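You operate a simulated robot arm through the tools that you are given. There is no shell and no other tool. Be economical: measure what you need, move in short steps, check, and stop when the job is done.

You are at the controls of a simulated robot arm. One attempt, no reset.

## Task
Take the clear jug from the wood-topped bench and leave it on the lower shelf of the long steel table. Then fetch the black-lidded jar and stand it on the top of the pile of white sacks. Then take the small square bag on the top of the small steel table and put it away on the top board of the low wire rack. Then stack the small carton labelled "labels" from the top of the small steel table on top of the small carton marked "clips". Then open the wide counter drawer, take the orange cloth from the inside of the wide counter drawer and leave it on the front of the steel counter and shut the drawer again. Then put the small white tub on the black tray at the wall. Then take the blue clip from the third board from the bottom of the narrow wire shelf and leave it on top of the white pack. Then put the green-lidded jar on the top of the steel bench away on the bottom board of the long wire rack. Then open the left blue drawer, fetch the black plug and set it in the inside of the left blue drawer and shut the drawer again. Do these in the order given. Set down upright: clear jug, black-lidded jar, small square bag, small white tub, green-lidded jar.

Only the result counts: the job must be done as asked and must still hold three seconds after the hand-in. Knocking over, shifting, dropping, spilling or breaking anything else fails it. Flat cloth is picked up by pressing the open fingertips on it (5 to 10 N) and closing them slowly along it; thin cloth reads only 2 to 8 mm in the jaws.

## Robot
A 6-joint arm with a two-finger gripper on a trunk, on a base that drives. Base frame: it is fixed to the floor where the robot stands at the start and does not move with it; the origin is under the middle of the robot, x ahead of it, y to its left, z up. Units: m, rad, N and s.
Its first joint turns from -2.897 to 2.897 rad. Places, roughly: black plug (6x6x5 cm) [-2.3, 5.3, 0.3]; black tray [-3.9, 3.5, 0.9]; black-lidded jar (6x6x15 cm) [-0.4, 1.8, 0.9]; blue clip (17x4x3 cm) [-3.2, 4.1, 1]; bottom board of the long wire rack [2.7, -3.3, 0.2]; clear jug (15x10x15 cm) [0.7, 0, 0.7]; green-lidded jar (6x6x15 cm) [-2.9, 4.8, 1]; inside of the left blue drawer [-2.7, 4.6, 0.8]; left blue drawer [-2.7, 4.6, 0.8]; lower shelf of the long steel table [-0.7, 1.8, 0.3]; orange cloth (11x6x4 cm) [-3.5, 3.3, 0.7]; small carton [-2, 2.75, 0.75]; small square bag (11x11x20 cm) [-1.9, 2.7, 0.8]; small white tub (7x7x7 cm) [-3.6, 3.9, 1.4]; steel counter [-3.6, 3.2, 0.8]; top board of the low wire rack [2, -1.9, 0.9]; top of the pile of white sacks [0.2, -1.4, 0.6]; white pack [-2.75, 0, 0.25]; wide counter drawer [-3.6, 3.1, 0.7]. Payload 2.45 kg.
The TCP is the grasp point between the finger pads, 0.02 m short of the fingertips. In the tool frame z runs along the fingers and y along their closing line. The gripper opens to 0.14 m. The gripper's body begins 0.168 m behind the TCP.
Orientation is told as [roll, pitch, yaw] about the base's x, y, z axes, in that order, counted from this pose: with the fingers straight down and closing along the base's y, the tool's x points along the base's -x, its y along +y and its z along -z.

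## Interface
- The arm moves only by the tool jog_arm. Its argument "plan" is one flat list of numbers, 7 for each row, row after row: the turn, a rotation vector about the base's x, y, z in units of 180 degrees (1.0 is 180 degrees), then the shift along the base's x, y, z in units of 200 mm (1.0 is 200 mm), then the finger opening in m, from 0 to 0.14. In form: [wx, wy, wz, x, y, z, fingers, wx, wy, wz, x, y, z, fingers, ...]. A call has 1 to 12 rows; each row is the pose to reach, as a shift and turn from the pose commanded when the call began. A call with a number of a shift or a turn outside -1 to 1 is refused whole. Rows are played at 5 a second. More than 0.05 m and 0.15 rad between two rows, or a gripper value outside its range, and nothing of the call is played. A pose out of reach is approached as far as the arm can. The call stops where the force on the tool passes 40 N (or 10 N more than at its start, if that is more) or the arm is blocked; 0.2 s more then pass. Each finger travels about 0.045 m/s and halts on what it meets, pressing with about 40 N; the grip force reading is that of the motor and also rises with nothing between the fingers. The clock runs only during rows and for 0.2 s after the last one: add rows that repeat a pose to give the fingers time. It gives the time, the measured TCP pose, the force on the tool (base axes), the opening and the grip force at its end, in the units of the frame above (readings bear some noise), with the torque about the TCP (base axes, N m) and any sound that the robot's microphone picked up, and new pictures: "show" is both (left out), scene, wrist or none.
- Cameras (640 x 400 px; columns grow to the right, rows downward): "scene" is now at [-0.117, 0.14, 1.1377]; the picture's right is [-0.50, -0.87, 0.00], its down [-0.34, 0.20, -0.92] and it looks along [0.80, -0.46, -0.40] (base axes); focal length 263 px, centre (320, 200). "wrist" rides on the gripper at [0.078, 0.011, -0.209] in the tool frame; the picture's right is [-0.14, 0.99, 0.00], its down [-0.92, -0.13, -0.37] and it looks along [-0.37, -0.05, 0.93] (tool axes); focal length 280 px, centre (320, 200). There is no depth. A picture from a camera that has moved, and an enlarged one, comes with that camera's place and axes in the base frame and with its lens. The place of the scene camera against the robot may be out by one fixed shift of up to 0.018 m in any direction.
- roll_base(legs): drives the robot by 1 to 6 legs, each [ahead, left, turn to the left] in m, m and rad, along the robot's own axes; the way and the turn of a leg run together, so that a leg with both is an arc; at most 1.5 m and 3.142 rad a leg. The arm and the cameras ride along, it lands a little off, and it stops where it bumps. It gives what a move gives, and a new picture of the scene camera.
- aim_head(pan, tilt): turns the head with the scene camera to pan (to the left, within 2.496 rad either way) and tilt (down, from -0.506 to 1.204), counted from straight ahead of the robot. It gives what a move gives, and a new picture of the scene camera.
- close_up(camera, box): a new picture of the part [left, top, right, bottom] of that camera's present view, enlarged. No time passes.
- sign_off(): hands the job in; it is judged then, once.

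Go step by step. Nothing tells you exact positions but the pictures and the camera data: compare them with the known pose of the tool, close in by small moves and look again before you grip or let go. The budget is 546 turns and 360 pictures, counting those below and the enlarged ones. Unless the task says otherwise, let go and move clear before handing in.

The tools are called as name(argument=value, ...) on one line, values as JSON. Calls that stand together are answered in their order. jog_arm: Moves the arm, as the interface text tells. Its arguments: {"type":"object","properties":{"plan":{"type":"array"},"show":{"type":"string","enum":["both","scene","wrist","none"]}},"required":["plan"]} The other tools are called the same way: roll_base (legs) drives the base; aim_head (pan, tilt) turns the head that bears the scene camera; close_up (camera, box) takes an enlarged picture of a part of a camera's view; sign_off () hands the job in.

At the start:

```text
clock: 0.0
ee_pos: [0.6357, 0.1481, 0.8998]
orientation: [0.0, -0.001, -0.001]
wrist_force: [-0.4, -1.0, -0.6]
torque: [0.01, 0.01, 0.01]
finger_gap: 0.1397
grasp_force: 0.0
robot x, y, heading: [-0.002, 0.0074, 0.0]
head pan, tilt: [-0.52, 0.408]
```

scene: 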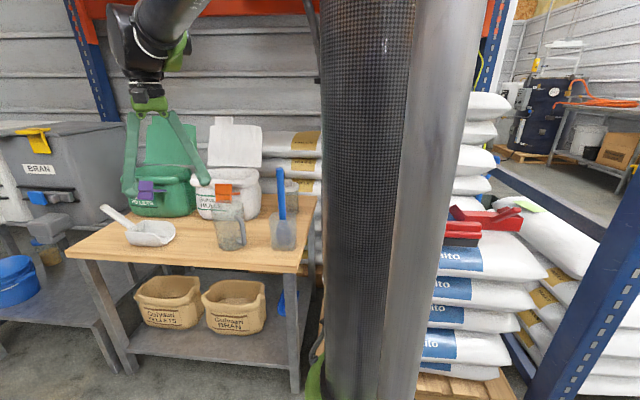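
wrist: 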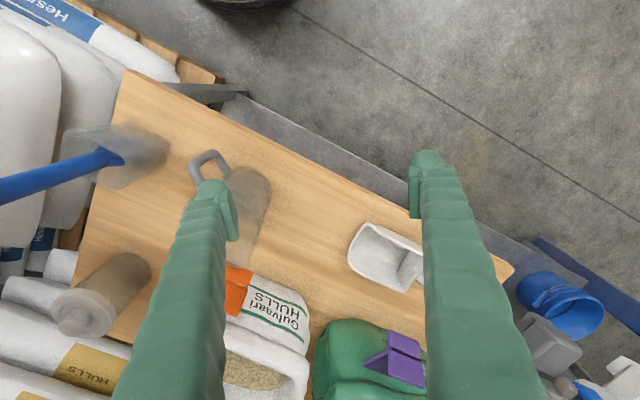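

I see the wood-topped bench with a clear handled jug near [0.7, 0, 0.7]. I'll enlarge both views to measure it.

close_up(camera="scene", box=[80, 140, 330, 300])

close_up(camera="wrist", box=[80, 80, 400, 280])

```text
2.50 times, centred on (205, 220) of scene
camera zoom: at [-0.117, 0.14, 1.1377], right [-0.5, -0.87, 0.0], down [-0.34, 0.2, -0.92], along [0.8, -0.46, -0.4], focal length 658 px, centre (608, 150)
```

zoom: 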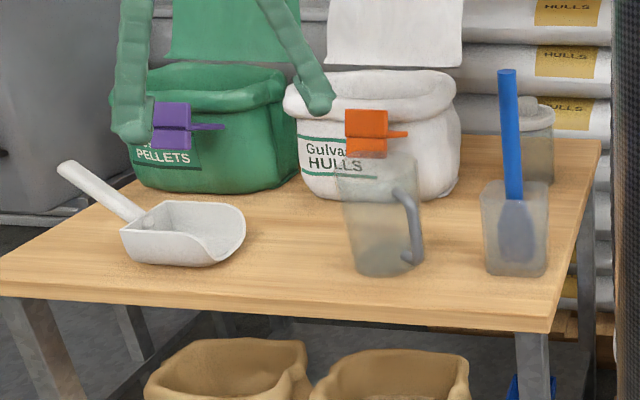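

```text
2.00 times, centred on (240, 180) of wrist
camera zoom: at [0.5585, 0.1594, 1.1079], right [0.14, 0.99, 0.0], down [0.92, -0.13, 0.37], along [0.37, -0.05, -0.93], focal length 561 px, centre (480, 240)
```

zoom: 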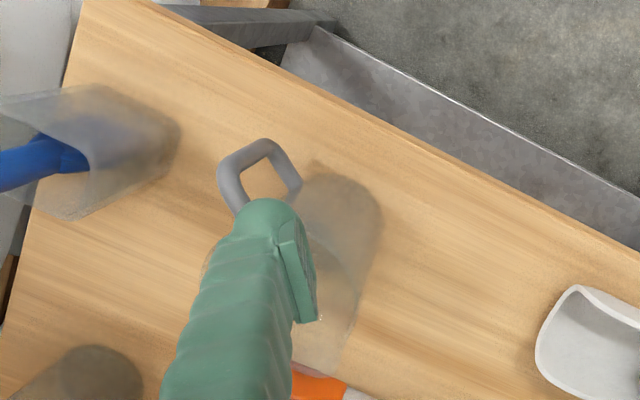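

The jug's body stands near [0.73, 0.01], about 0.62 to 0.77 high, with its handle toward me. I'll tilt the tool 45° and come in along the handle.

jog_arm(plan=[0, -0.042, 0, 0, -0.15, 0, 0.14, 0, -0.084, 0, 0, -0.3, 0, 0.14, 0, -0.126, 0, 0, -0.45, 0, 0.14, 0, -0.168, 0, 0, -0.6, 0, 0.14, 0, -0.21, 0, 0, -0.75, 0, 0.14, 0, -0.25, 0, 0, -0.88, 0, 0.14, 0, -0.25, 0, 0, -0.88, 0, 0.14], show="none")

jog_arm(plan=[0, 0, 0.04, 0, 0, -0.1, 0.14, 0, 0, 0.08, 0, 0, -0.2, 0.14, 0, 0, 0.11, 0, 0, -0.3, 0.14, 0, 0, 0.11, 0, 0, -0.3, 0.14])

```text
clock: 1.6
ee_pos: [0.6451, -0.0245, 0.9029]
orientation: [0.001, -0.788, 0.01]
wrist_force: [0.1, 0.6, -0.1]
torque: [0.01, 0.0, -0.01]
finger_gap: 0.1397
grasp_force: 0.0
robot x, y, heading: [0.0002, 0.0012, -0.001]
head pan, tilt: [-0.52, 0.408]
```

```text
clock: 2.6
ee_pos: [0.637, -0.028, 0.8384]
orientation: [0.0, -0.784, 0.345]
wrist_force: [-0.9, -0.3, -0.6]
torque: [-0.01, 0.0, -0.02]
finger_gap: 0.1402
grasp_force: 0.1
robot x, y, heading: [-0.0026, 0.0004, -0.002]
head pan, tilt: [-0.52, 0.408]
camera scene: at [-0.1069, 0.1664, 1.1384], right [-0.21, -0.98, 0.0], down [-0.38, 0.08, -0.92], along [0.9, -0.19, -0.39], focal length 263 px, centre (320, 200)
camera wrist: at [0.4426, -0.0861, 0.9315], right [-0.25, 0.96, 0.1], down [0.41, 0.01, 0.91], along [0.88, 0.26, -0.4], focal length 280 px, centre (320, 200)
```

scene: 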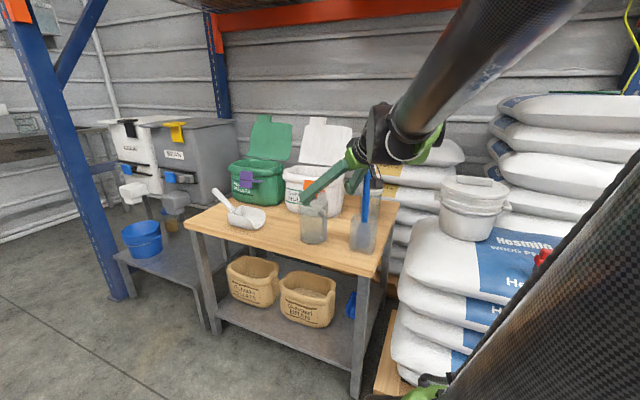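
wrist: 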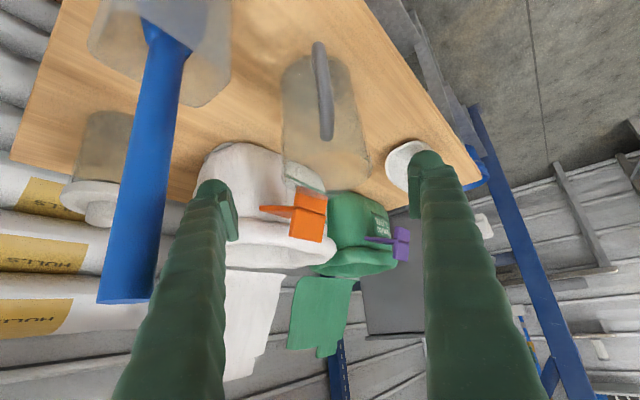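

The jug is centred between the fingers and the handle lines up with the approach. I advance now.

jog_arm(plan=[0, 0, 0, 0.11, 0.05, -0.18, 0.14, 0, 0, 0, 0.21, 0.1, -0.36, 0.14, 0, 0, 0, 0.32, 0.15, -0.54, 0.14, 0, 0, 0, 0.425, 0.2, -0.715, 0.14, 0, 0, 0, 0.425, 0.2, -0.715, 0.14])

```text
clock: 3.8
ee_pos: [0.7185, 0.012, 0.6968]
orientation: [0.001, -0.786, 0.345]
wrist_force: [0.4, 0.3, 0.0]
torque: [0.01, -0.02, 0.03]
finger_gap: 0.1402
grasp_force: 0.1
robot x, y, heading: [0.004, 0.0018, 0.004]
head pan, tilt: [-0.52, 0.408]
camera scene: at [-0.1171, 0.1399, 1.1377], right [-0.5, -0.87, 0.0], down [-0.34, 0.2, -0.92], along [0.8, -0.46, -0.4], focal length 263 px, centre (320, 200)
camera wrist: at [0.5261, -0.0456, 0.7891], right [-0.24, 0.96, 0.1], down [0.41, 0.01, 0.91], along [0.88, 0.26, -0.4], focal length 280 px, centre (320, 200)
```

scene: 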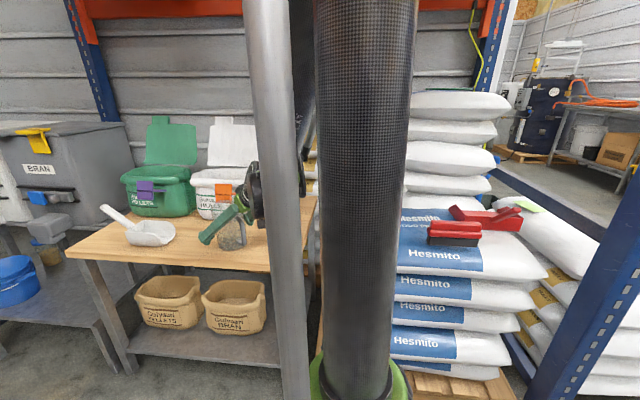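
wrist: 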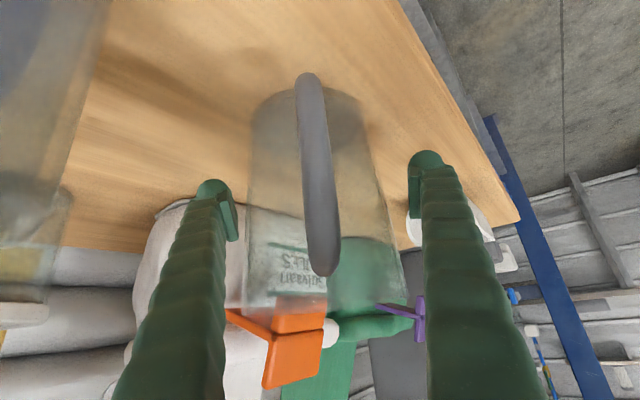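

jog_arm(plan=[0, 0, 0, 0, 0, 0, 0.1, 0, 0, 0, 0, 0, 0, 0.08, 0, 0, 0, 0, 0, 0, 0.06, 0, 0, 0, 0, 0, 0, 0.06, 0, 0, 0, 0, 0, 0, 0.06, 0, 0, 0, 0, 0, 0, 0.06], show="wrist")

```text
clock: 5.2
ee_pos: [0.7191, 0.0114, 0.697]
orientation: [0.0, -0.785, 0.346]
wrist_force: [0.4, 0.5, 1.5]
torque: [0.17, 0.08, -0.02]
finger_gap: 0.108
grasp_force: 39.7
robot x, y, heading: [0.0015, -0.0038, 0.002]
head pan, tilt: [-0.52, 0.408]
camera wrist: at [0.5261, -0.0456, 0.7894], right [-0.24, 0.96, 0.1], down [0.41, 0.01, 0.91], along [0.88, 0.26, -0.4], focal length 280 px, centre (320, 200)
```

wrist: 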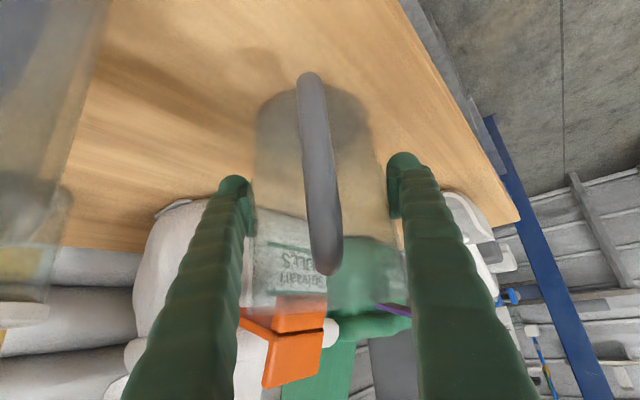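

The jug is held with a gap of 0.108. I lift it straight up, then look around.

jog_arm(plan=[0, 0, 0, 0, 0, 0.1, 0.06, 0, 0, 0, 0, 0, 0.3, 0.06, 0, 0, 0, 0, 0, 0.5, 0.06, 0, 0, 0, -0.1, 0, 0.7, 0.06, 0, 0, 0, -0.3, 0, 0.8, 0.06, 0, 0, 0, -0.5, 0, 0.9, 0.06, 0, 0, 0, -0.5, 0, 0.9, 0.06])

aim_head(pan=0.9, tilt=0.35)

aim_head(pan=2.1, tilt=0.35)

aim_head(pan=-2.1, tilt=0.35)

```text
clock: 6.8
ee_pos: [0.6367, 0.0242, 0.8837]
orientation: [0.001, -0.785, 0.367]
wrist_force: [-0.2, 0.3, -1.6]
torque: [-0.01, -0.04, 0.01]
finger_gap: 0.1076
grasp_force: 39.9
robot x, y, heading: [0.0007, -0.0015, 0.004]
head pan, tilt: [-0.52, 0.408]
camera scene: at [-0.1221, 0.1331, 1.134], right [-0.57, -0.82, 0.0], down [-0.35, 0.25, -0.9], along [0.74, -0.52, -0.43], focal length 263 px, centre (320, 200)
camera wrist: at [0.4442, -0.0389, 0.9752], right [-0.27, 0.96, 0.1], down [0.41, 0.02, 0.91], along [0.87, 0.28, -0.4], focal length 280 px, centre (320, 200)
```

scene: 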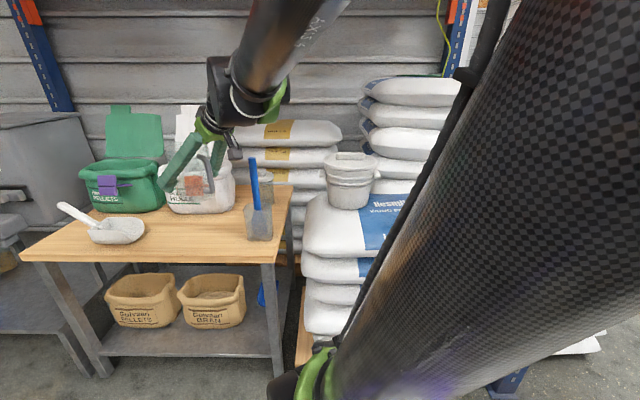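
wrist: 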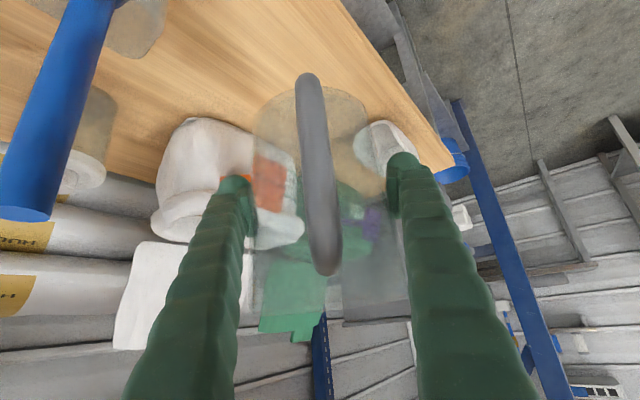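

```text
clock: 8.3
ee_pos: [0.6261, 0.0158, 0.8772]
orientation: [-0.001, -0.786, 0.353]
wrist_force: [0.1, 0.4, -1.1]
torque: [0.0, -0.03, -0.01]
finger_gap: 0.1076
grasp_force: 39.5
robot x, y, heading: [0.0011, -0.0024, 0.001]
head pan, tilt: [0.901, 0.351]
camera scene: at [-0.1326, 0.1228, 1.1275], right [-0.7, -0.72, 0.0], down [-0.36, 0.35, -0.87], along [0.62, -0.61, -0.5], focal length 263 px, centre (320, 200)
```

scene: 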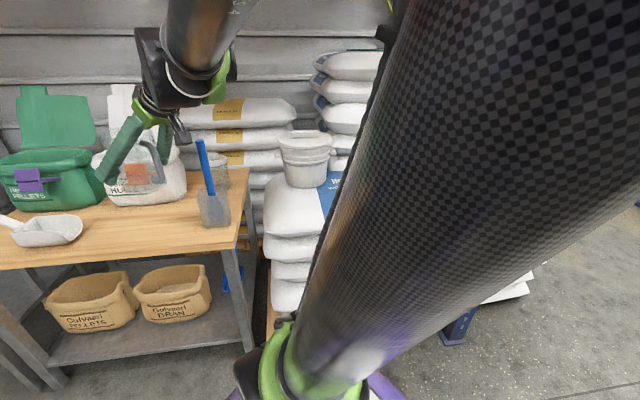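

```text
clock: 9.8
ee_pos: [0.6256, 0.0141, 0.877]
orientation: [-0.002, -0.785, 0.35]
wrist_force: [-0.6, -0.9, -1.2]
torque: [0.03, -0.04, -0.01]
finger_gap: 0.1076
grasp_force: 40.2
robot x, y, heading: [-0.0001, -0.0006, -0.0]
head pan, tilt: [2.1, 0.351]
camera scene: at [-0.1344, 0.1212, 1.1265], right [-0.72, -0.7, 0.0], down [-0.35, 0.36, -0.86], along [0.6, -0.62, -0.51], focal length 263 px, centre (320, 200)
```

scene: 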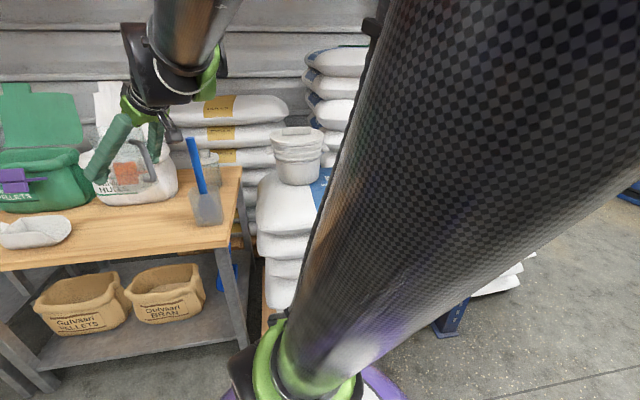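

```text
clock: 13.2
ee_pos: [0.6203, 0.0121, 0.8766]
orientation: [-0.001, -0.785, 0.347]
wrist_force: [-0.4, -0.5, -1.2]
torque: [-0.01, -0.03, -0.02]
finger_gap: 0.107
grasp_force: 39.9
robot x, y, heading: [0.0008, 0.0013, 0.001]
head pan, tilt: [-2.1, 0.351]
camera scene: at [-0.1498, 0.106, 1.1419], right [-0.86, -0.51, 0.0], down [-0.18, 0.31, -0.93], along [0.48, -0.8, -0.36], focal length 263 px, centre (320, 200)
```

scene: 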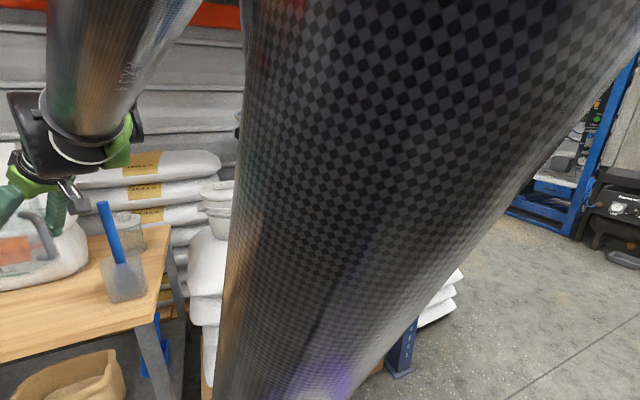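

The head's picture didn't follow the pan I asked for. I'll test it again to understand it.

aim_head(pan=0.5, tilt=0.35)

jog_arm(plan=[0, 0, 0, 0, 0, 0, 0.06, 0, 0, 0, 0, 0, 0, 0.06, 0, 0, 0, 0, 0, 0, 0.06], show="scene")

```text
clock: 15.5
ee_pos: [0.6213, 0.0127, 0.8775]
orientation: [0.0, -0.784, 0.345]
wrist_force: [0.5, 0.0, -0.9]
torque: [0.01, -0.01, 0.01]
finger_gap: 0.107
grasp_force: 39.9
robot x, y, heading: [-0.0008, -0.0033, 0.0]
head pan, tilt: [0.499, 0.351]
camera scene: at [-0.14, 0.1127, 1.1428], right [-0.79, -0.62, 0.0], down [-0.21, 0.27, -0.94], along [0.58, -0.74, -0.35], focal length 263 px, centre (320, 200)
```

scene: 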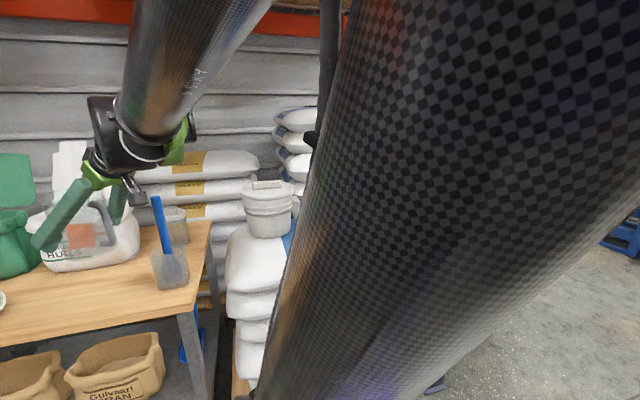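

```text
clock: 16.3
ee_pos: [0.6231, 0.0112, 0.8771]
orientation: [0.0, -0.785, 0.344]
wrist_force: [-0.1, -1.3, -2.3]
torque: [0.01, -0.05, -0.02]
finger_gap: 0.107
grasp_force: 40.5
robot x, y, heading: [-0.0022, 0.001, 0.003]
head pan, tilt: [0.499, 0.351]
camera scene: at [-0.1401, 0.1126, 1.1427], right [-0.79, -0.62, 0.0], down [-0.21, 0.27, -0.94], along [0.58, -0.74, -0.35], focal length 263 px, centre (320, 200)
```

scene: 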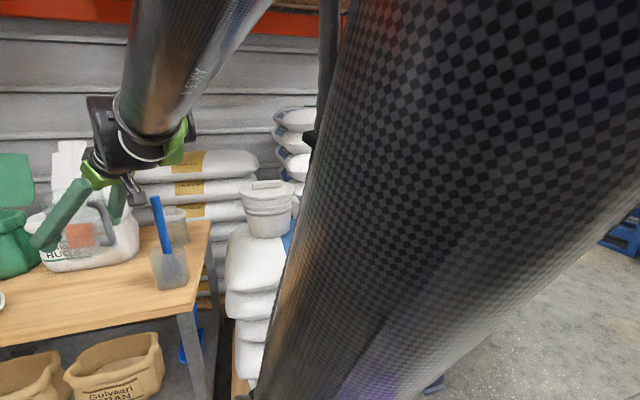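

The elbow seems to be in the head's way. I'll extend the arm forward and up and try again.

jog_arm(plan=[0, 0, 0, 0.0, 0, 0.24, 0.06, 0, 0, 0, 0.0, 0, 0.48, 0.06, 0, 0, 0, 0.1, 0, 0.7, 0.06, 0, 0, 0, 0.3, 0, 0.7, 0.06, 0, 0, 0, 0.5, 0, 0.7, 0.06, 0, 0, 0, 0.7, 0, 0.7, 0.06, 0, 0, 0, 0.7, 0, 0.7, 0.06], show="none")

aim_head(pan=0.9, tilt=0.35)

```text
clock: 17.9
ee_pos: [0.7608, 0.0119, 1.0142]
orientation: [0.001, -0.785, 0.345]
wrist_force: [-1.2, 1.2, -2.2]
torque: [0.01, -0.02, -0.02]
finger_gap: 0.1067
grasp_force: 39.8
robot x, y, heading: [0.0018, -0.002, 0.001]
head pan, tilt: [0.499, 0.351]
```

```text
clock: 18.8
ee_pos: [0.7611, 0.0107, 1.0148]
orientation: [0.0, -0.786, 0.346]
wrist_force: [0.8, 0.3, -1.2]
torque: [0.01, -0.06, 0.01]
finger_gap: 0.1068
grasp_force: 40.7
robot x, y, heading: [0.0007, 0.004, 0.0]
head pan, tilt: [0.901, 0.351]
camera scene: at [-0.1394, 0.2588, 1.143], right [0.78, -0.62, 0.0], down [-0.21, -0.27, -0.94], along [0.58, 0.74, -0.34], focal length 263 px, centre (320, 200)
```

scene: 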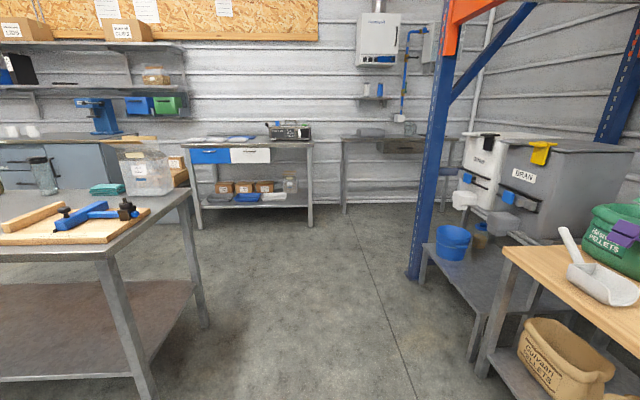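

Extended, the head turns freely. I look further round.

aim_head(pan=1.7, tilt=0.35)

aim_head(pan=2.49, tilt=0.35)

aim_head(pan=-1.3, tilt=0.35)

aim_head(pan=-2.4, tilt=0.35)

```text
clock: 19.9
ee_pos: [0.7617, 0.0121, 1.0132]
orientation: [-0.001, -0.785, 0.346]
wrist_force: [-1.1, 0.2, -0.2]
torque: [0.0, -0.03, 0.02]
finger_gap: 0.1068
grasp_force: 40.2
robot x, y, heading: [-0.0014, 0.0003, -0.004]
head pan, tilt: [1.7, 0.351]
camera scene: at [-0.2093, 0.2783, 1.143], right [0.99, 0.13, 0.0], down [0.04, -0.34, -0.94], along [-0.12, 0.93, -0.34], focal length 263 px, centre (320, 200)
```

scene: 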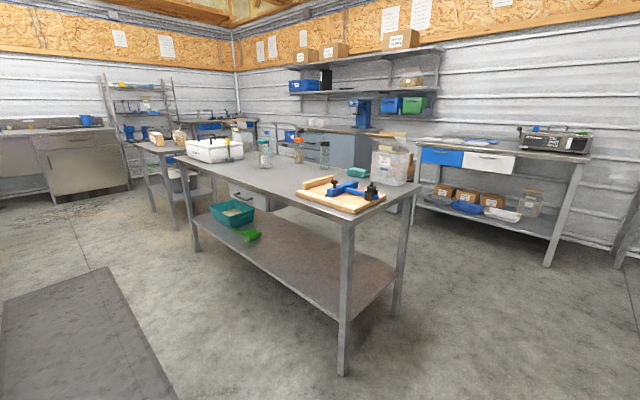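

```text
clock: 21.0
ee_pos: [0.7611, 0.0121, 1.014]
orientation: [-0.001, -0.785, 0.345]
wrist_force: [0.2, 0.5, -0.9]
torque: [0.0, -0.04, 0.01]
finger_gap: 0.1068
grasp_force: 39.8
robot x, y, heading: [0.0024, 0.0018, -0.0]
head pan, tilt: [2.491, 0.351]
camera scene: at [-0.2714, 0.2424, 1.1431], right [0.61, 0.8, 0.0], down [0.27, -0.21, -0.94], along [-0.75, 0.57, -0.34], focal length 263 px, centre (320, 200)
```

scene: 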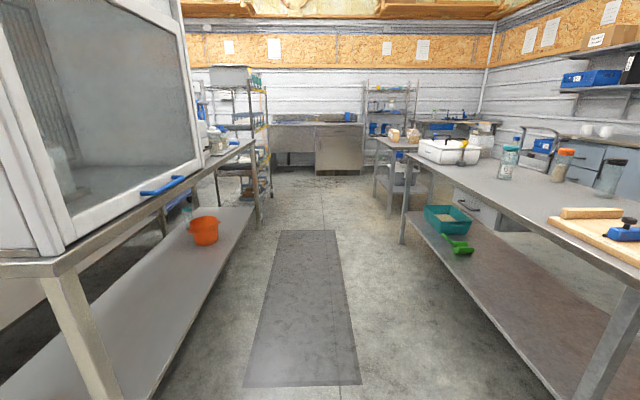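

```text
clock: 24.1
ee_pos: [0.7605, 0.0119, 1.015]
orientation: [0.0, -0.786, 0.346]
wrist_force: [0.3, -0.3, -0.7]
torque: [0.02, -0.02, 0.0]
finger_gap: 0.1065
grasp_force: 40.2
robot x, y, heading: [-0.0, -0.0038, -0.0]
head pan, tilt: [-1.3, 0.351]
camera scene: at [-0.1724, 0.0962, 1.143], right [-0.96, -0.27, 0.0], down [-0.09, 0.33, -0.94], along [0.25, -0.9, -0.34], focal length 263 px, centre (320, 200)
```

scene: 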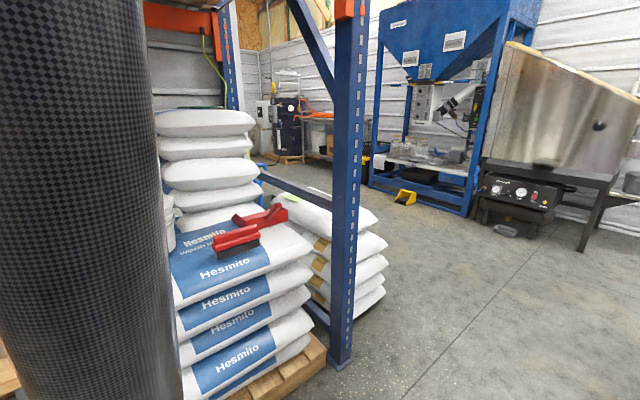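

```text
clock: 25.5
ee_pos: [0.7608, 0.0117, 1.0144]
orientation: [-0.001, -0.786, 0.346]
wrist_force: [0.3, 0.5, -1.3]
torque: [-0.03, -0.01, 0.01]
finger_gap: 0.106
grasp_force: 40.0
robot x, y, heading: [-0.0014, -0.0004, -0.006]
head pan, tilt: [-2.4, 0.351]
camera scene: at [-0.2659, 0.123, 1.1431], right [-0.68, 0.74, 0.0], down [0.25, 0.23, -0.94], along [-0.69, -0.64, -0.34], focal length 263 px, centre (320, 200)
```

scene: 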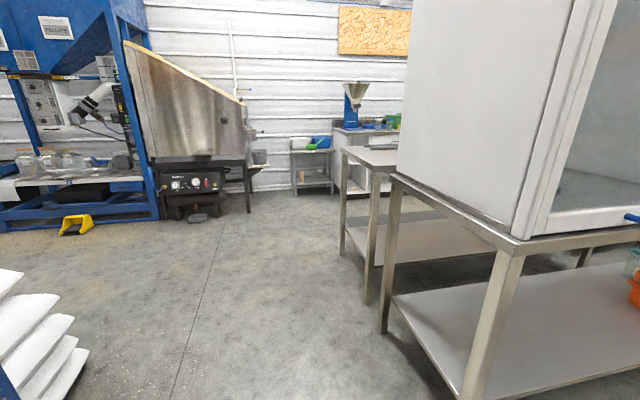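

The long steel table lies ahead-left of me, its long edge running from about [-0.22, 1.13] to [-1.48, 2.05] with free shelf space at its near end. I'll check my own footprint and then drive into the aisle.

aim_head(pan=1.7, tilt=1.2)

aim_head(pan=2.49, tilt=0.8)

```text
clock: 28.8
ee_pos: [0.7605, 0.0115, 1.0134]
orientation: [0.0, -0.786, 0.345]
wrist_force: [0.9, -0.8, -1.5]
torque: [0.01, -0.05, 0.0]
finger_gap: 0.1064
grasp_force: 40.2
robot x, y, heading: [0.0031, 0.0013, 0.003]
head pan, tilt: [1.7, 1.201]
camera scene: at [-0.2045, 0.2414, 1.0757], right [0.99, 0.13, 0.0], down [0.12, -0.92, -0.36], along [-0.05, 0.36, -0.93], focal length 263 px, centre (320, 200)
```

scene: 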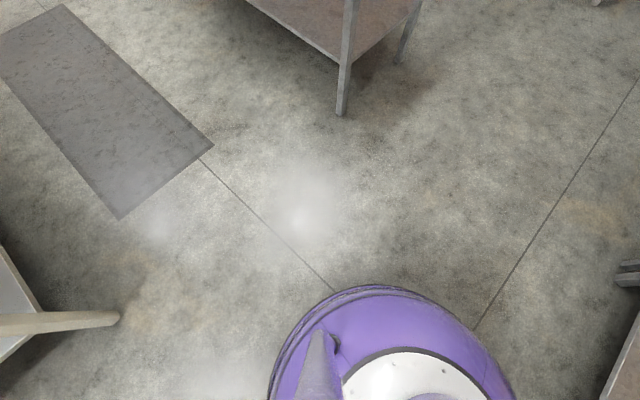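

```text
clock: 29.9
ee_pos: [0.7609, 0.0117, 1.0132]
orientation: [0.0, -0.786, 0.345]
wrist_force: [-0.8, -0.2, -2.1]
torque: [-0.02, -0.04, -0.01]
finger_gap: 0.1062
grasp_force: 39.8
robot x, y, heading: [-0.0002, -0.0004, 0.003]
head pan, tilt: [2.491, 0.799]
camera scene: at [-0.2615, 0.2348, 1.1034], right [0.61, 0.8, 0.0], down [0.57, -0.44, -0.7], along [-0.55, 0.42, -0.72], focal length 263 px, centre (320, 200)
```

scene: 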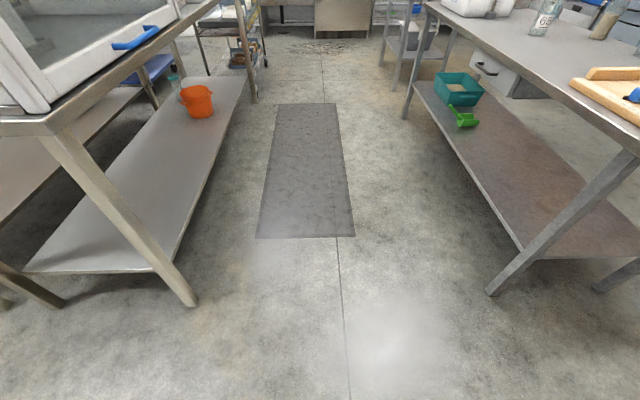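

My base is about 0.31 m in radius, so the 1.3 m aisle is passable. I back off the bench first, then pull the arm in.

roll_base(legs=[[-0.2, 0, 0]])

jog_arm(plan=[0, 0, 0, -0.24, 0, 0, 0.06, 0, 0, 0, -0.48, 0, -0.05, 0.06, 0, 0, 0, -0.7, 0, -0.1, 0.06, 0, 0, 0, -0.7, 0, -0.1, 0.06], show="none")

roll_base(legs=[[-0.1, 0.25, 0], [-0.74, 0.52, 0], [0, 0, 0.75]])

```text
clock: 31.5
ee_pos: [0.5608, 0.0126, 1.014]
orientation: [0.0, -0.786, 0.347]
wrist_force: [0.5, -0.3, -1.4]
torque: [0.02, 0.0, -0.03]
finger_gap: 0.1065
grasp_force: 39.8
robot x, y, heading: [-0.1995, 0.0041, 0.002]
head pan, tilt: [2.491, 0.799]
camera scene: at [-0.4623, 0.2339, 1.1034], right [0.6, 0.8, 0.0], down [0.57, -0.43, -0.7], along [-0.56, 0.42, -0.72], focal length 263 px, centre (320, 200)
```

scene: 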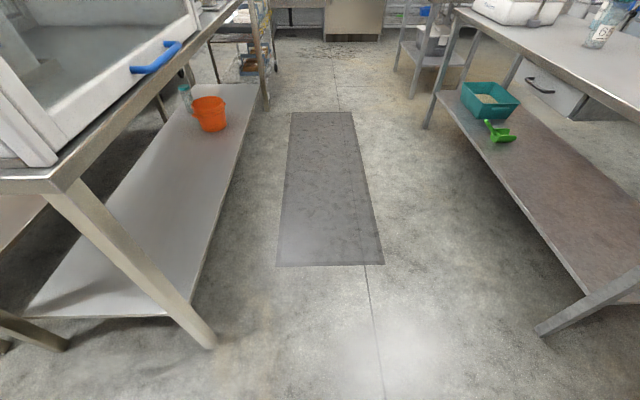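

```text
clock: 32.5
ee_pos: [0.4216, 0.0131, 0.9957]
orientation: [-0.001, -0.786, 0.348]
wrist_force: [0.4, 0.2, -2.1]
torque: [0.0, -0.04, 0.0]
finger_gap: 0.1067
grasp_force: 39.7
robot x, y, heading: [-0.1996, 0.0018, 0.001]
head pan, tilt: [2.491, 0.799]
```

```text
clock: 40.7
ee_pos: [-0.5768, 1.1937, 0.9956]
orientation: [0.001, -0.786, 1.076]
wrist_force: [-0.6, -0.4, -1.5]
torque: [0.04, 0.02, 0.04]
finger_gap: 0.1064
grasp_force: 40.3
robot x, y, heading: [-1.0324, 0.7679, 0.735]
head pan, tilt: [2.491, 0.799]
camera scene: at [-1.379, 0.7794, 1.1034], right [-0.08, 1.0, 0.0], down [0.71, 0.06, -0.7], along [-0.69, -0.05, -0.72], focal length 263 px, centre (320, 200)
```

scene: 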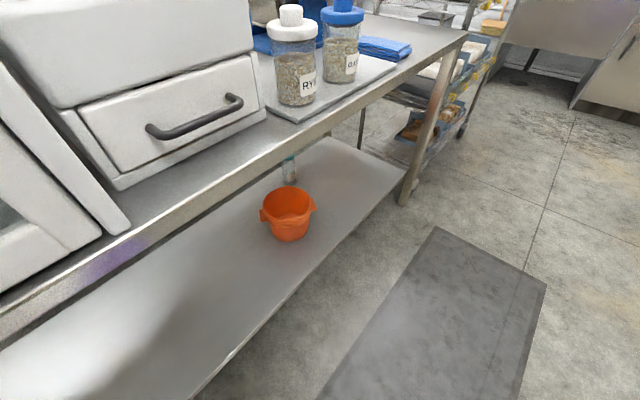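

The robot stands in the aisle facing the long table's shelf. I look at it with both cameras.

aim_head(pan=0.2, tilt=0.6)

jog_arm(plan=[0, 0, 0, 0, 0, 0, 0.06], show="wrist")

```text
clock: 42.8
ee_pos: [-0.5772, 1.1948, 0.9943]
orientation: [-0.001, -0.785, 1.076]
wrist_force: [-0.5, -0.4, -1.6]
torque: [0.07, -0.01, 0.01]
finger_gap: 0.1065
grasp_force: 40.0
robot x, y, heading: [-1.0331, 0.7721, 0.727]
head pan, tilt: [0.201, 0.6]
camera scene: at [-1.2458, 0.8566, 1.1203], right [0.8, -0.6, 0.0], down [-0.34, -0.45, -0.82], along [0.49, 0.66, -0.57], focal length 263 px, centre (320, 200)
```

scene: 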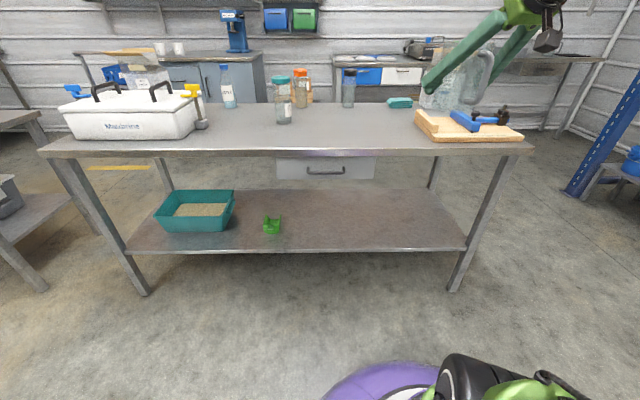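

```text
clock: 43.2
ee_pos: [-0.5776, 1.1945, 0.9956]
orientation: [-0.001, -0.785, 1.076]
wrist_force: [1.0, -0.4, -2.0]
torque: [0.06, -0.01, 0.06]
finger_gap: 0.1061
grasp_force: 39.7
robot x, y, heading: [-1.0334, 0.7721, 0.732]
head pan, tilt: [0.201, 0.6]
camera wrist: at [-0.682, 1.0217, 1.0877], right [-0.83, 0.56, 0.1], down [0.3, 0.28, 0.91], along [0.48, 0.78, -0.4], focal length 280 px, centre (320, 200)
```

wrist: 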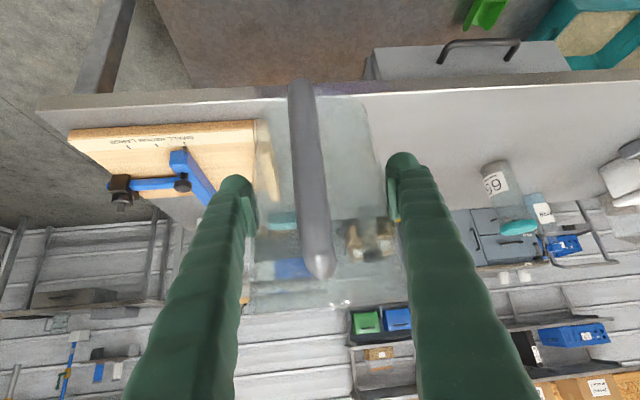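

The shelf's top is at about z 0.30 and its front edge is well measured. A drawer hangs mid-table, so I'll place the jug right of it, 0.24 m from the right leg. Lowering outside the edge first.

jog_arm(plan=[0, 0, 0, 0.1, -0.08, -0.15, 0.06, 0, 0, 0, 0.2, -0.16, -0.3, 0.06, 0, 0, 0, 0.345, -0.25, -0.45, 0.06, 0, 0, 0, 0.345, -0.25, -0.68, 0.06, 0, 0, 0, 0.345, -0.25, -0.9, 0.06, 0, 0, 0, 0.345, -0.25, -1.0, 0.06], show="none")

jog_arm(plan=[0, 0, 0, 0, 0, -0.23, 0.06, 0, 0, 0, 0, 0, -0.46, 0.06, 0, 0, 0, 0, 0, -0.69, 0.06, 0, 0, 0, 0, 0, -0.92, 0.06, 0, 0, 0, 0, 0, -0.92, 0.06])

```text
clock: 44.6
ee_pos: [-0.506, 1.1437, 0.7954]
orientation: [0.0, -0.786, 1.074]
wrist_force: [0.9, -0.1, -0.6]
torque: [0.03, -0.02, 0.01]
finger_gap: 0.1064
grasp_force: 40.0
robot x, y, heading: [-1.0282, 0.7726, 0.731]
head pan, tilt: [0.201, 0.6]
```

```text
clock: 45.8
ee_pos: [-0.5068, 1.1442, 0.6099]
orientation: [0.001, -0.786, 1.075]
wrist_force: [-0.9, 0.0, -0.7]
torque: [-0.02, -0.02, -0.01]
finger_gap: 0.1065
grasp_force: 39.9
robot x, y, heading: [-1.0358, 0.7716, 0.73]
head pan, tilt: [0.201, 0.6]
camera scene: at [-1.2457, 0.8566, 1.1203], right [0.8, -0.6, 0.0], down [-0.34, -0.45, -0.82], along [0.49, 0.66, -0.57], focal length 263 px, centre (320, 200)
camera wrist: at [-0.6121, 0.9723, 0.7023], right [-0.83, 0.56, 0.1], down [0.3, 0.28, 0.91], along [0.48, 0.78, -0.4], focal length 280 px, centre (320, 200)
```

scene: 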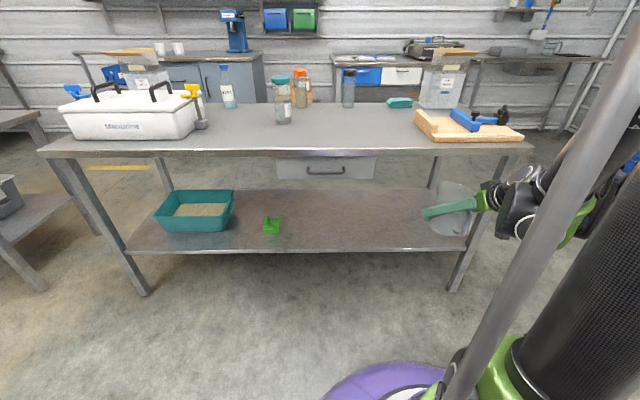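
wrist: 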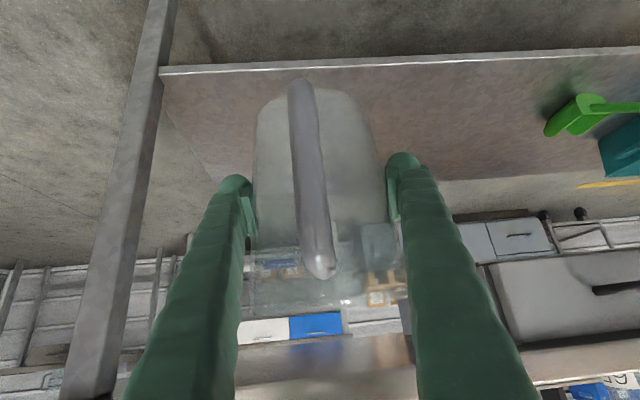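

jog_arm(plan=[0, 0, 0, 0, 0, -0.23, 0.06, 0, 0, 0, 0, 0, -0.46, 0.06, 0, 0, 0, 0, 0, -0.69, 0.06, 0, 0, 0, 0, 0, -0.92, 0.06, 0, 0, 0, 0, 0, -0.92, 0.06])

```text
clock: 47.0
ee_pos: [-0.4661, 1.1604, 0.5243]
orientation: [0.001, -0.784, 1.076]
wrist_force: [-1.1, -0.7, -0.8]
torque: [0.03, 0.01, 0.02]
finger_gap: 0.1062
grasp_force: 39.9
out of reach, approached as far as the arm can: row 2, 3, 4, 5
robot x, y, heading: [-1.0346, 0.7711, 0.726]
head pan, tilt: [0.201, 0.6]
camera scene: at [-1.2457, 0.8566, 1.1203], right [0.8, -0.6, 0.0], down [-0.34, -0.45, -0.82], along [0.49, 0.66, -0.57], focal length 263 px, centre (320, 200)
camera wrist: at [-0.5725, 0.9883, 0.6169], right [-0.83, 0.56, 0.1], down [0.3, 0.28, 0.91], along [0.48, 0.78, -0.4], focal length 280 px, centre (320, 200)
```

scene: 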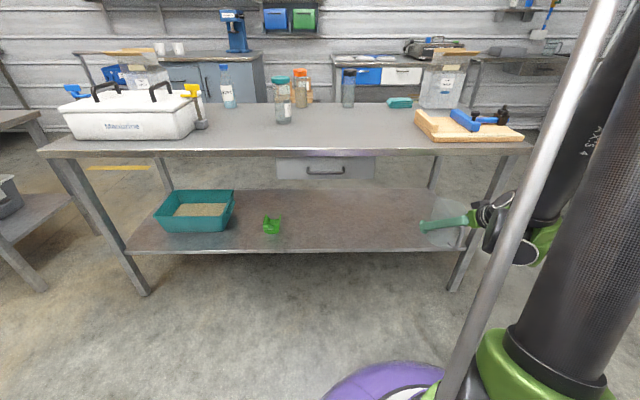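
wrist: 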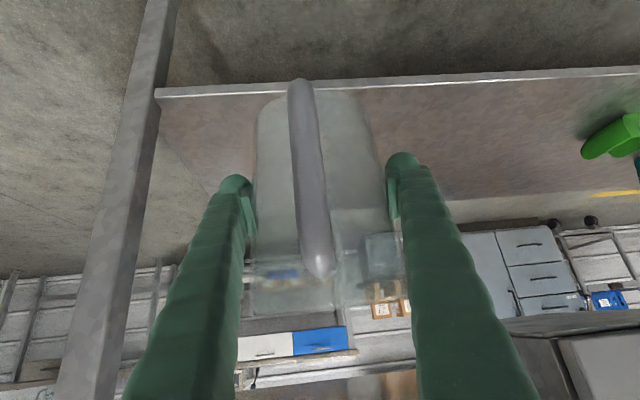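

jog_arm(plan=[0, 0, 0, 0.12, 0.16, 0, 0.06, 0, 0, 0, 0.24, 0.32, 0, 0.06, 0, 0, 0, 0.36, 0.48, 0, 0.06, 0, 0, 0, 0.48, 0.64, 0, 0.06, 0, 0, 0, 0.48, 0.64, 0, 0.06])

```text
clock: 48.2
ee_pos: [-0.3698, 1.2891, 0.525]
orientation: [0.0, -0.785, 1.077]
wrist_force: [-0.1, -0.2, -0.8]
torque: [0.05, -0.03, -0.01]
finger_gap: 0.1064
grasp_force: 40.2
robot x, y, heading: [-1.0331, 0.7687, 0.731]
head pan, tilt: [0.201, 0.6]
camera scene: at [-1.2456, 0.8567, 1.1203], right [0.8, -0.6, 0.0], down [-0.34, -0.45, -0.82], along [0.49, 0.66, -0.57], focal length 263 px, centre (320, 200)
camera wrist: at [-0.4735, 1.1152, 0.6183], right [-0.83, 0.56, 0.1], down [0.3, 0.28, 0.91], along [0.48, 0.78, -0.4], focal length 280 px, centre (320, 200)
```

scene: 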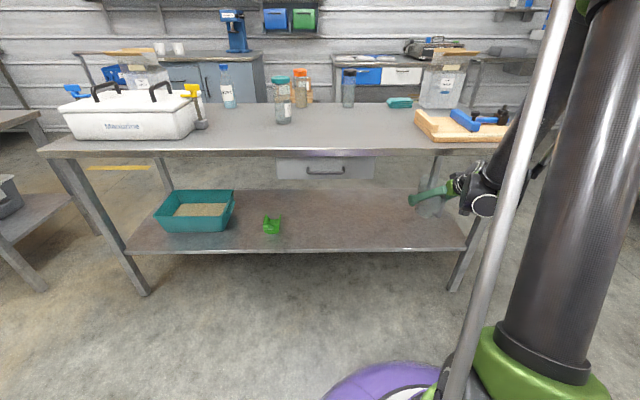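
wrist: 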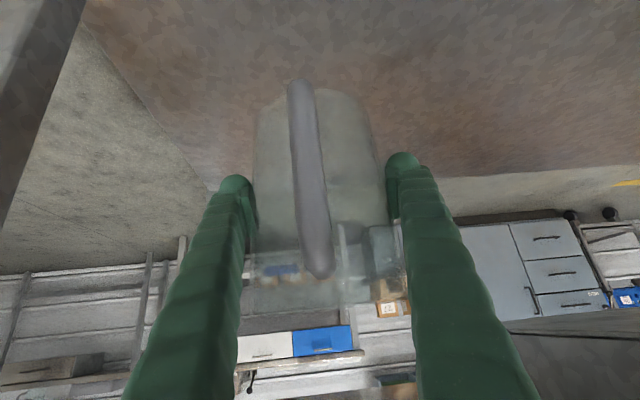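

jog_arm(plan=[0, 0, 0, 0.04, 0.12, -0.15, 0.06, 0, 0, 0, 0.08, 0.24, -0.3, 0.06, 0, 0, 0, 0.12, 0.36, -0.45, 0.06, 0, 0, 0, 0.165, 0.475, -0.55, 0.06, 0, 0, 0, 0.165, 0.475, -0.65, 0.06, 0, 0, 0, 0.165, 0.475, -0.65, 0.06])

```text
clock: 49.6
ee_pos: [-0.336, 1.3836, 0.3968]
orientation: [0.0, -0.787, 1.074]
wrist_force: [-0.3, 0.2, -1.0]
torque: [0.01, -0.04, 0.02]
finger_gap: 0.1063
grasp_force: 40.3
robot x, y, heading: [-1.0314, 0.7716, 0.729]
head pan, tilt: [0.201, 0.6]
camera scene: at [-1.2456, 0.8567, 1.1203], right [0.8, -0.6, 0.0], down [-0.34, -0.45, -0.82], along [0.49, 0.66, -0.57], focal length 263 px, centre (320, 200)
camera wrist: at [-0.4403, 1.2101, 0.4889], right [-0.83, 0.56, 0.1], down [0.3, 0.28, 0.91], along [0.48, 0.78, -0.4], focal length 280 px, centre (320, 200)
```

scene: 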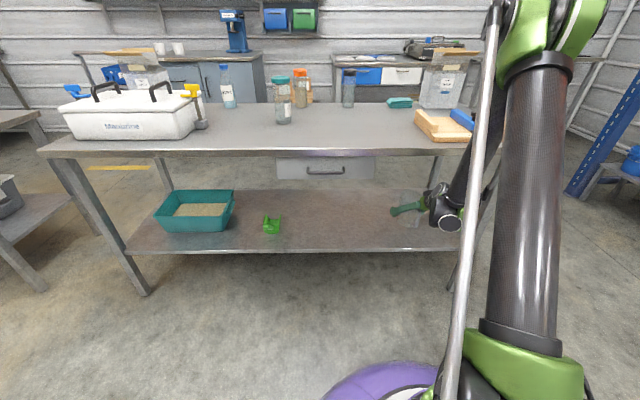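
wrist: 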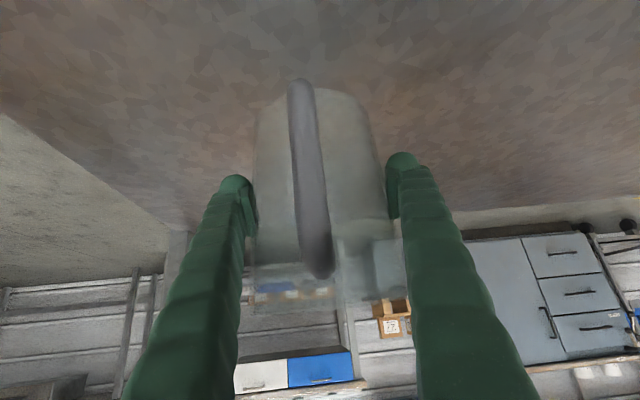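

jog_arm(plan=[0, 0, 0, 0, 0, -0.03, 0.06, 0, 0, 0, 0, 0, -0.06, 0.06, 0, 0, 0, 0, 0, -0.06, 0.06], show="none")

```text
clock: 50.4
ee_pos: [-0.3356, 1.3837, 0.3849]
orientation: [0.0, -0.786, 1.076]
wrist_force: [0.1, -0.4, -1.1]
torque: [0.01, -0.01, -0.01]
finger_gap: 0.1065
grasp_force: 39.7
robot x, y, heading: [-1.0331, 0.7729, 0.733]
head pan, tilt: [0.201, 0.6]
```

jog_arm(plan=[0, 0, 0, 0, 0, -0.02, 0.06, 0, 0, 0, 0, 0, -0.04, 0.06, 0, 0, 0, 0, 0, -0.04, 0.06], show="none")

jog_arm(plan=[0, 0, 0, 0, 0, -0.02, 0.06, 0, 0, 0, 0, 0, -0.03, 0.06, 0, 0, 0, 0, 0, -0.03, 0.06], show="wrist")

```text
clock: 51.2
ee_pos: [-0.336, 1.3829, 0.3758]
orientation: [0.0, -0.785, 1.075]
wrist_force: [-0.2, -0.6, -0.7]
torque: [0.04, -0.01, 0.01]
finger_gap: 0.1062
grasp_force: 39.8
robot x, y, heading: [-1.0341, 0.7669, 0.732]
head pan, tilt: [0.201, 0.6]
```

```text
clock: 52.0
ee_pos: [-0.3366, 1.3818, 0.3692]
orientation: [-0.001, -0.786, 1.076]
wrist_force: [-0.4, 0.5, -1.5]
torque: [0.06, -0.06, -0.02]
finger_gap: 0.1064
grasp_force: 40.2
robot x, y, heading: [-1.0348, 0.7721, 0.724]
head pan, tilt: [0.201, 0.6]
camera wrist: at [-0.4407, 1.2095, 0.4621], right [-0.83, 0.56, 0.1], down [0.3, 0.28, 0.91], along [0.48, 0.78, -0.4], focal length 280 px, centre (320, 200)
```

wrist: 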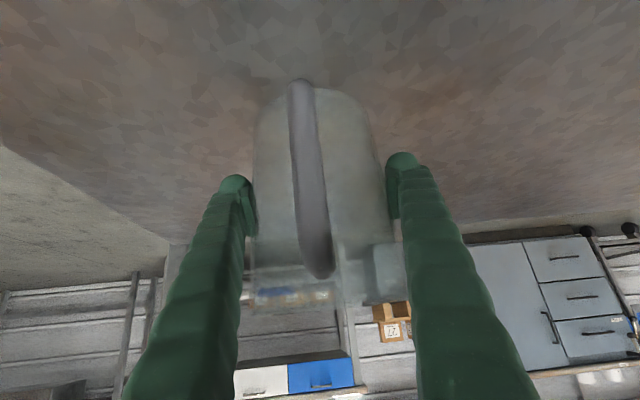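

jog_arm(plan=[0, 0, 0, 0, 0, -0.02, 0.06, 0, 0, 0, 0, 0, -0.04, 0.06, 0, 0, 0, 0, 0, -0.04, 0.06], show="none")

jog_arm(plan=[0, 0, 0, 0, 0, -0.02, 0.06, 0, 0, 0, 0, 0, -0.04, 0.06, 0, 0, 0, 0, 0, -0.04, 0.06], show="none")

```text
clock: 52.8
ee_pos: [-0.3342, 1.3836, 0.3606]
orientation: [-0.003, -0.787, 1.075]
wrist_force: [0.0, 1.8, -1.5]
torque: [0.04, 0.02, 0.0]
finger_gap: 0.1061
grasp_force: 40.1
robot x, y, heading: [-1.0322, 0.7673, 0.73]
head pan, tilt: [0.201, 0.6]
```

```text
clock: 53.6
ee_pos: [-0.3368, 1.3823, 0.3544]
orientation: [0.002, -0.786, 1.076]
wrist_force: [-3.6, -8.3, 28.3]
torque: [0.32, -0.16, -0.04]
finger_gap: 0.1063
grasp_force: 39.9
robot x, y, heading: [-1.0349, 0.7746, 0.73]
head pan, tilt: [0.201, 0.6]
```

The jug touched the shelf at z about 0.356. I ease off a little and open the fingers.

jog_arm(plan=[0, 0, 0, 0, 0, 0.015, 0.06, 0, 0, 0, 0, 0, 0.015, 0.09, 0, 0, 0, 0, 0, 0.015, 0.12, 0, 0, 0, 0, 0, 0.015, 0.14, 0, 0, 0, 0, 0, 0.015, 0.14, 0, 0, 0, 0, 0, 0.015, 0.14])

```text
clock: 55.0
ee_pos: [-0.3353, 1.3826, 0.3551]
orientation: [0.001, -0.786, 1.075]
wrist_force: [0.1, -0.6, -0.3]
torque: [0.04, 0.0, -0.01]
finger_gap: 0.1397
grasp_force: 0.1
robot x, y, heading: [-1.0372, 0.772, 0.732]
head pan, tilt: [0.201, 0.6]
camera scene: at [-1.2456, 0.8567, 1.1203], right [0.8, -0.6, 0.0], down [-0.34, -0.45, -0.82], along [0.49, 0.66, -0.57], focal length 263 px, centre (320, 200)
camera wrist: at [-0.4401, 1.2103, 0.4487], right [-0.83, 0.56, 0.1], down [0.3, 0.28, 0.91], along [0.48, 0.78, -0.4], focal length 280 px, centre (320, 200)
```

scene: 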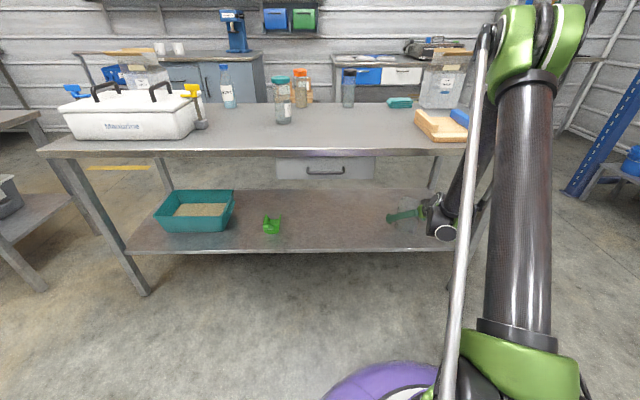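
wrist: 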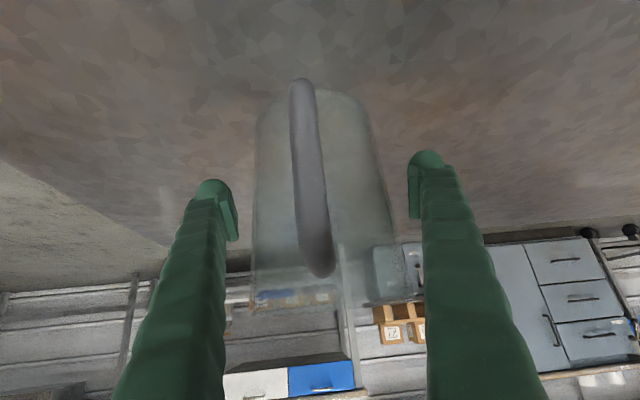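

Released and upright. I withdraw along the tool axis, then back and up.

jog_arm(plan=[0, 0, 0, -0.07, -0.13, 0.148, 0.14, 0, 0, 0, -0.14, -0.26, 0.295, 0.14, 0, 0, 0, -0.21, -0.388, 0.443, 0.14, 0, 0, 0, -0.28, -0.517, 0.59, 0.14, 0, 0, 0, -0.35, -0.646, 0.738, 0.14, 0, 0, 0, -0.42, -0.775, 0.885, 0.14, 0, 0, 0, -0.52, -0.91, 0.885, 0.14, 0, 0, 0, -0.6, -1.0, 0.885, 0.14, 0, 0, 0, -0.6, -1.0, 0.885, 0.14])

```text
clock: 57.0
ee_pos: [-0.4561, 1.1841, 0.5327]
orientation: [0.0, -0.784, 1.074]
wrist_force: [-0.1, 0.7, -0.3]
torque: [0.01, 0.02, 0.02]
finger_gap: 0.1401
grasp_force: 0.0
robot x, y, heading: [-1.0339, 0.7696, 0.73]
head pan, tilt: [0.201, 0.6]
camera scene: at [-1.2457, 0.8567, 1.1203], right [0.8, -0.6, 0.0], down [-0.34, -0.45, -0.82], along [0.49, 0.66, -0.57], focal length 263 px, centre (320, 200)
camera wrist: at [-0.5613, 1.012, 0.6245], right [-0.83, 0.56, 0.1], down [0.3, 0.28, 0.91], along [0.48, 0.78, -0.4], focal length 280 px, centre (320, 200)
```

scene: 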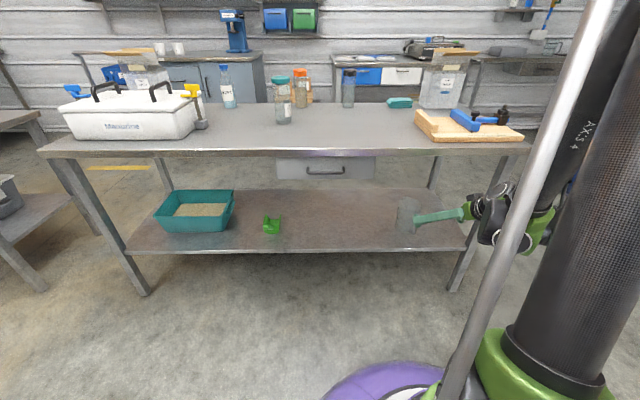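
wrist: 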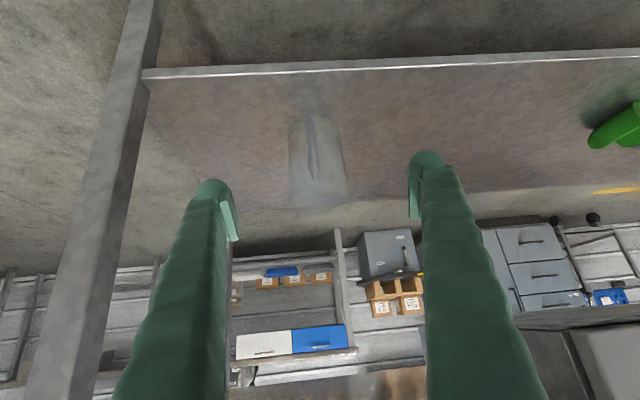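

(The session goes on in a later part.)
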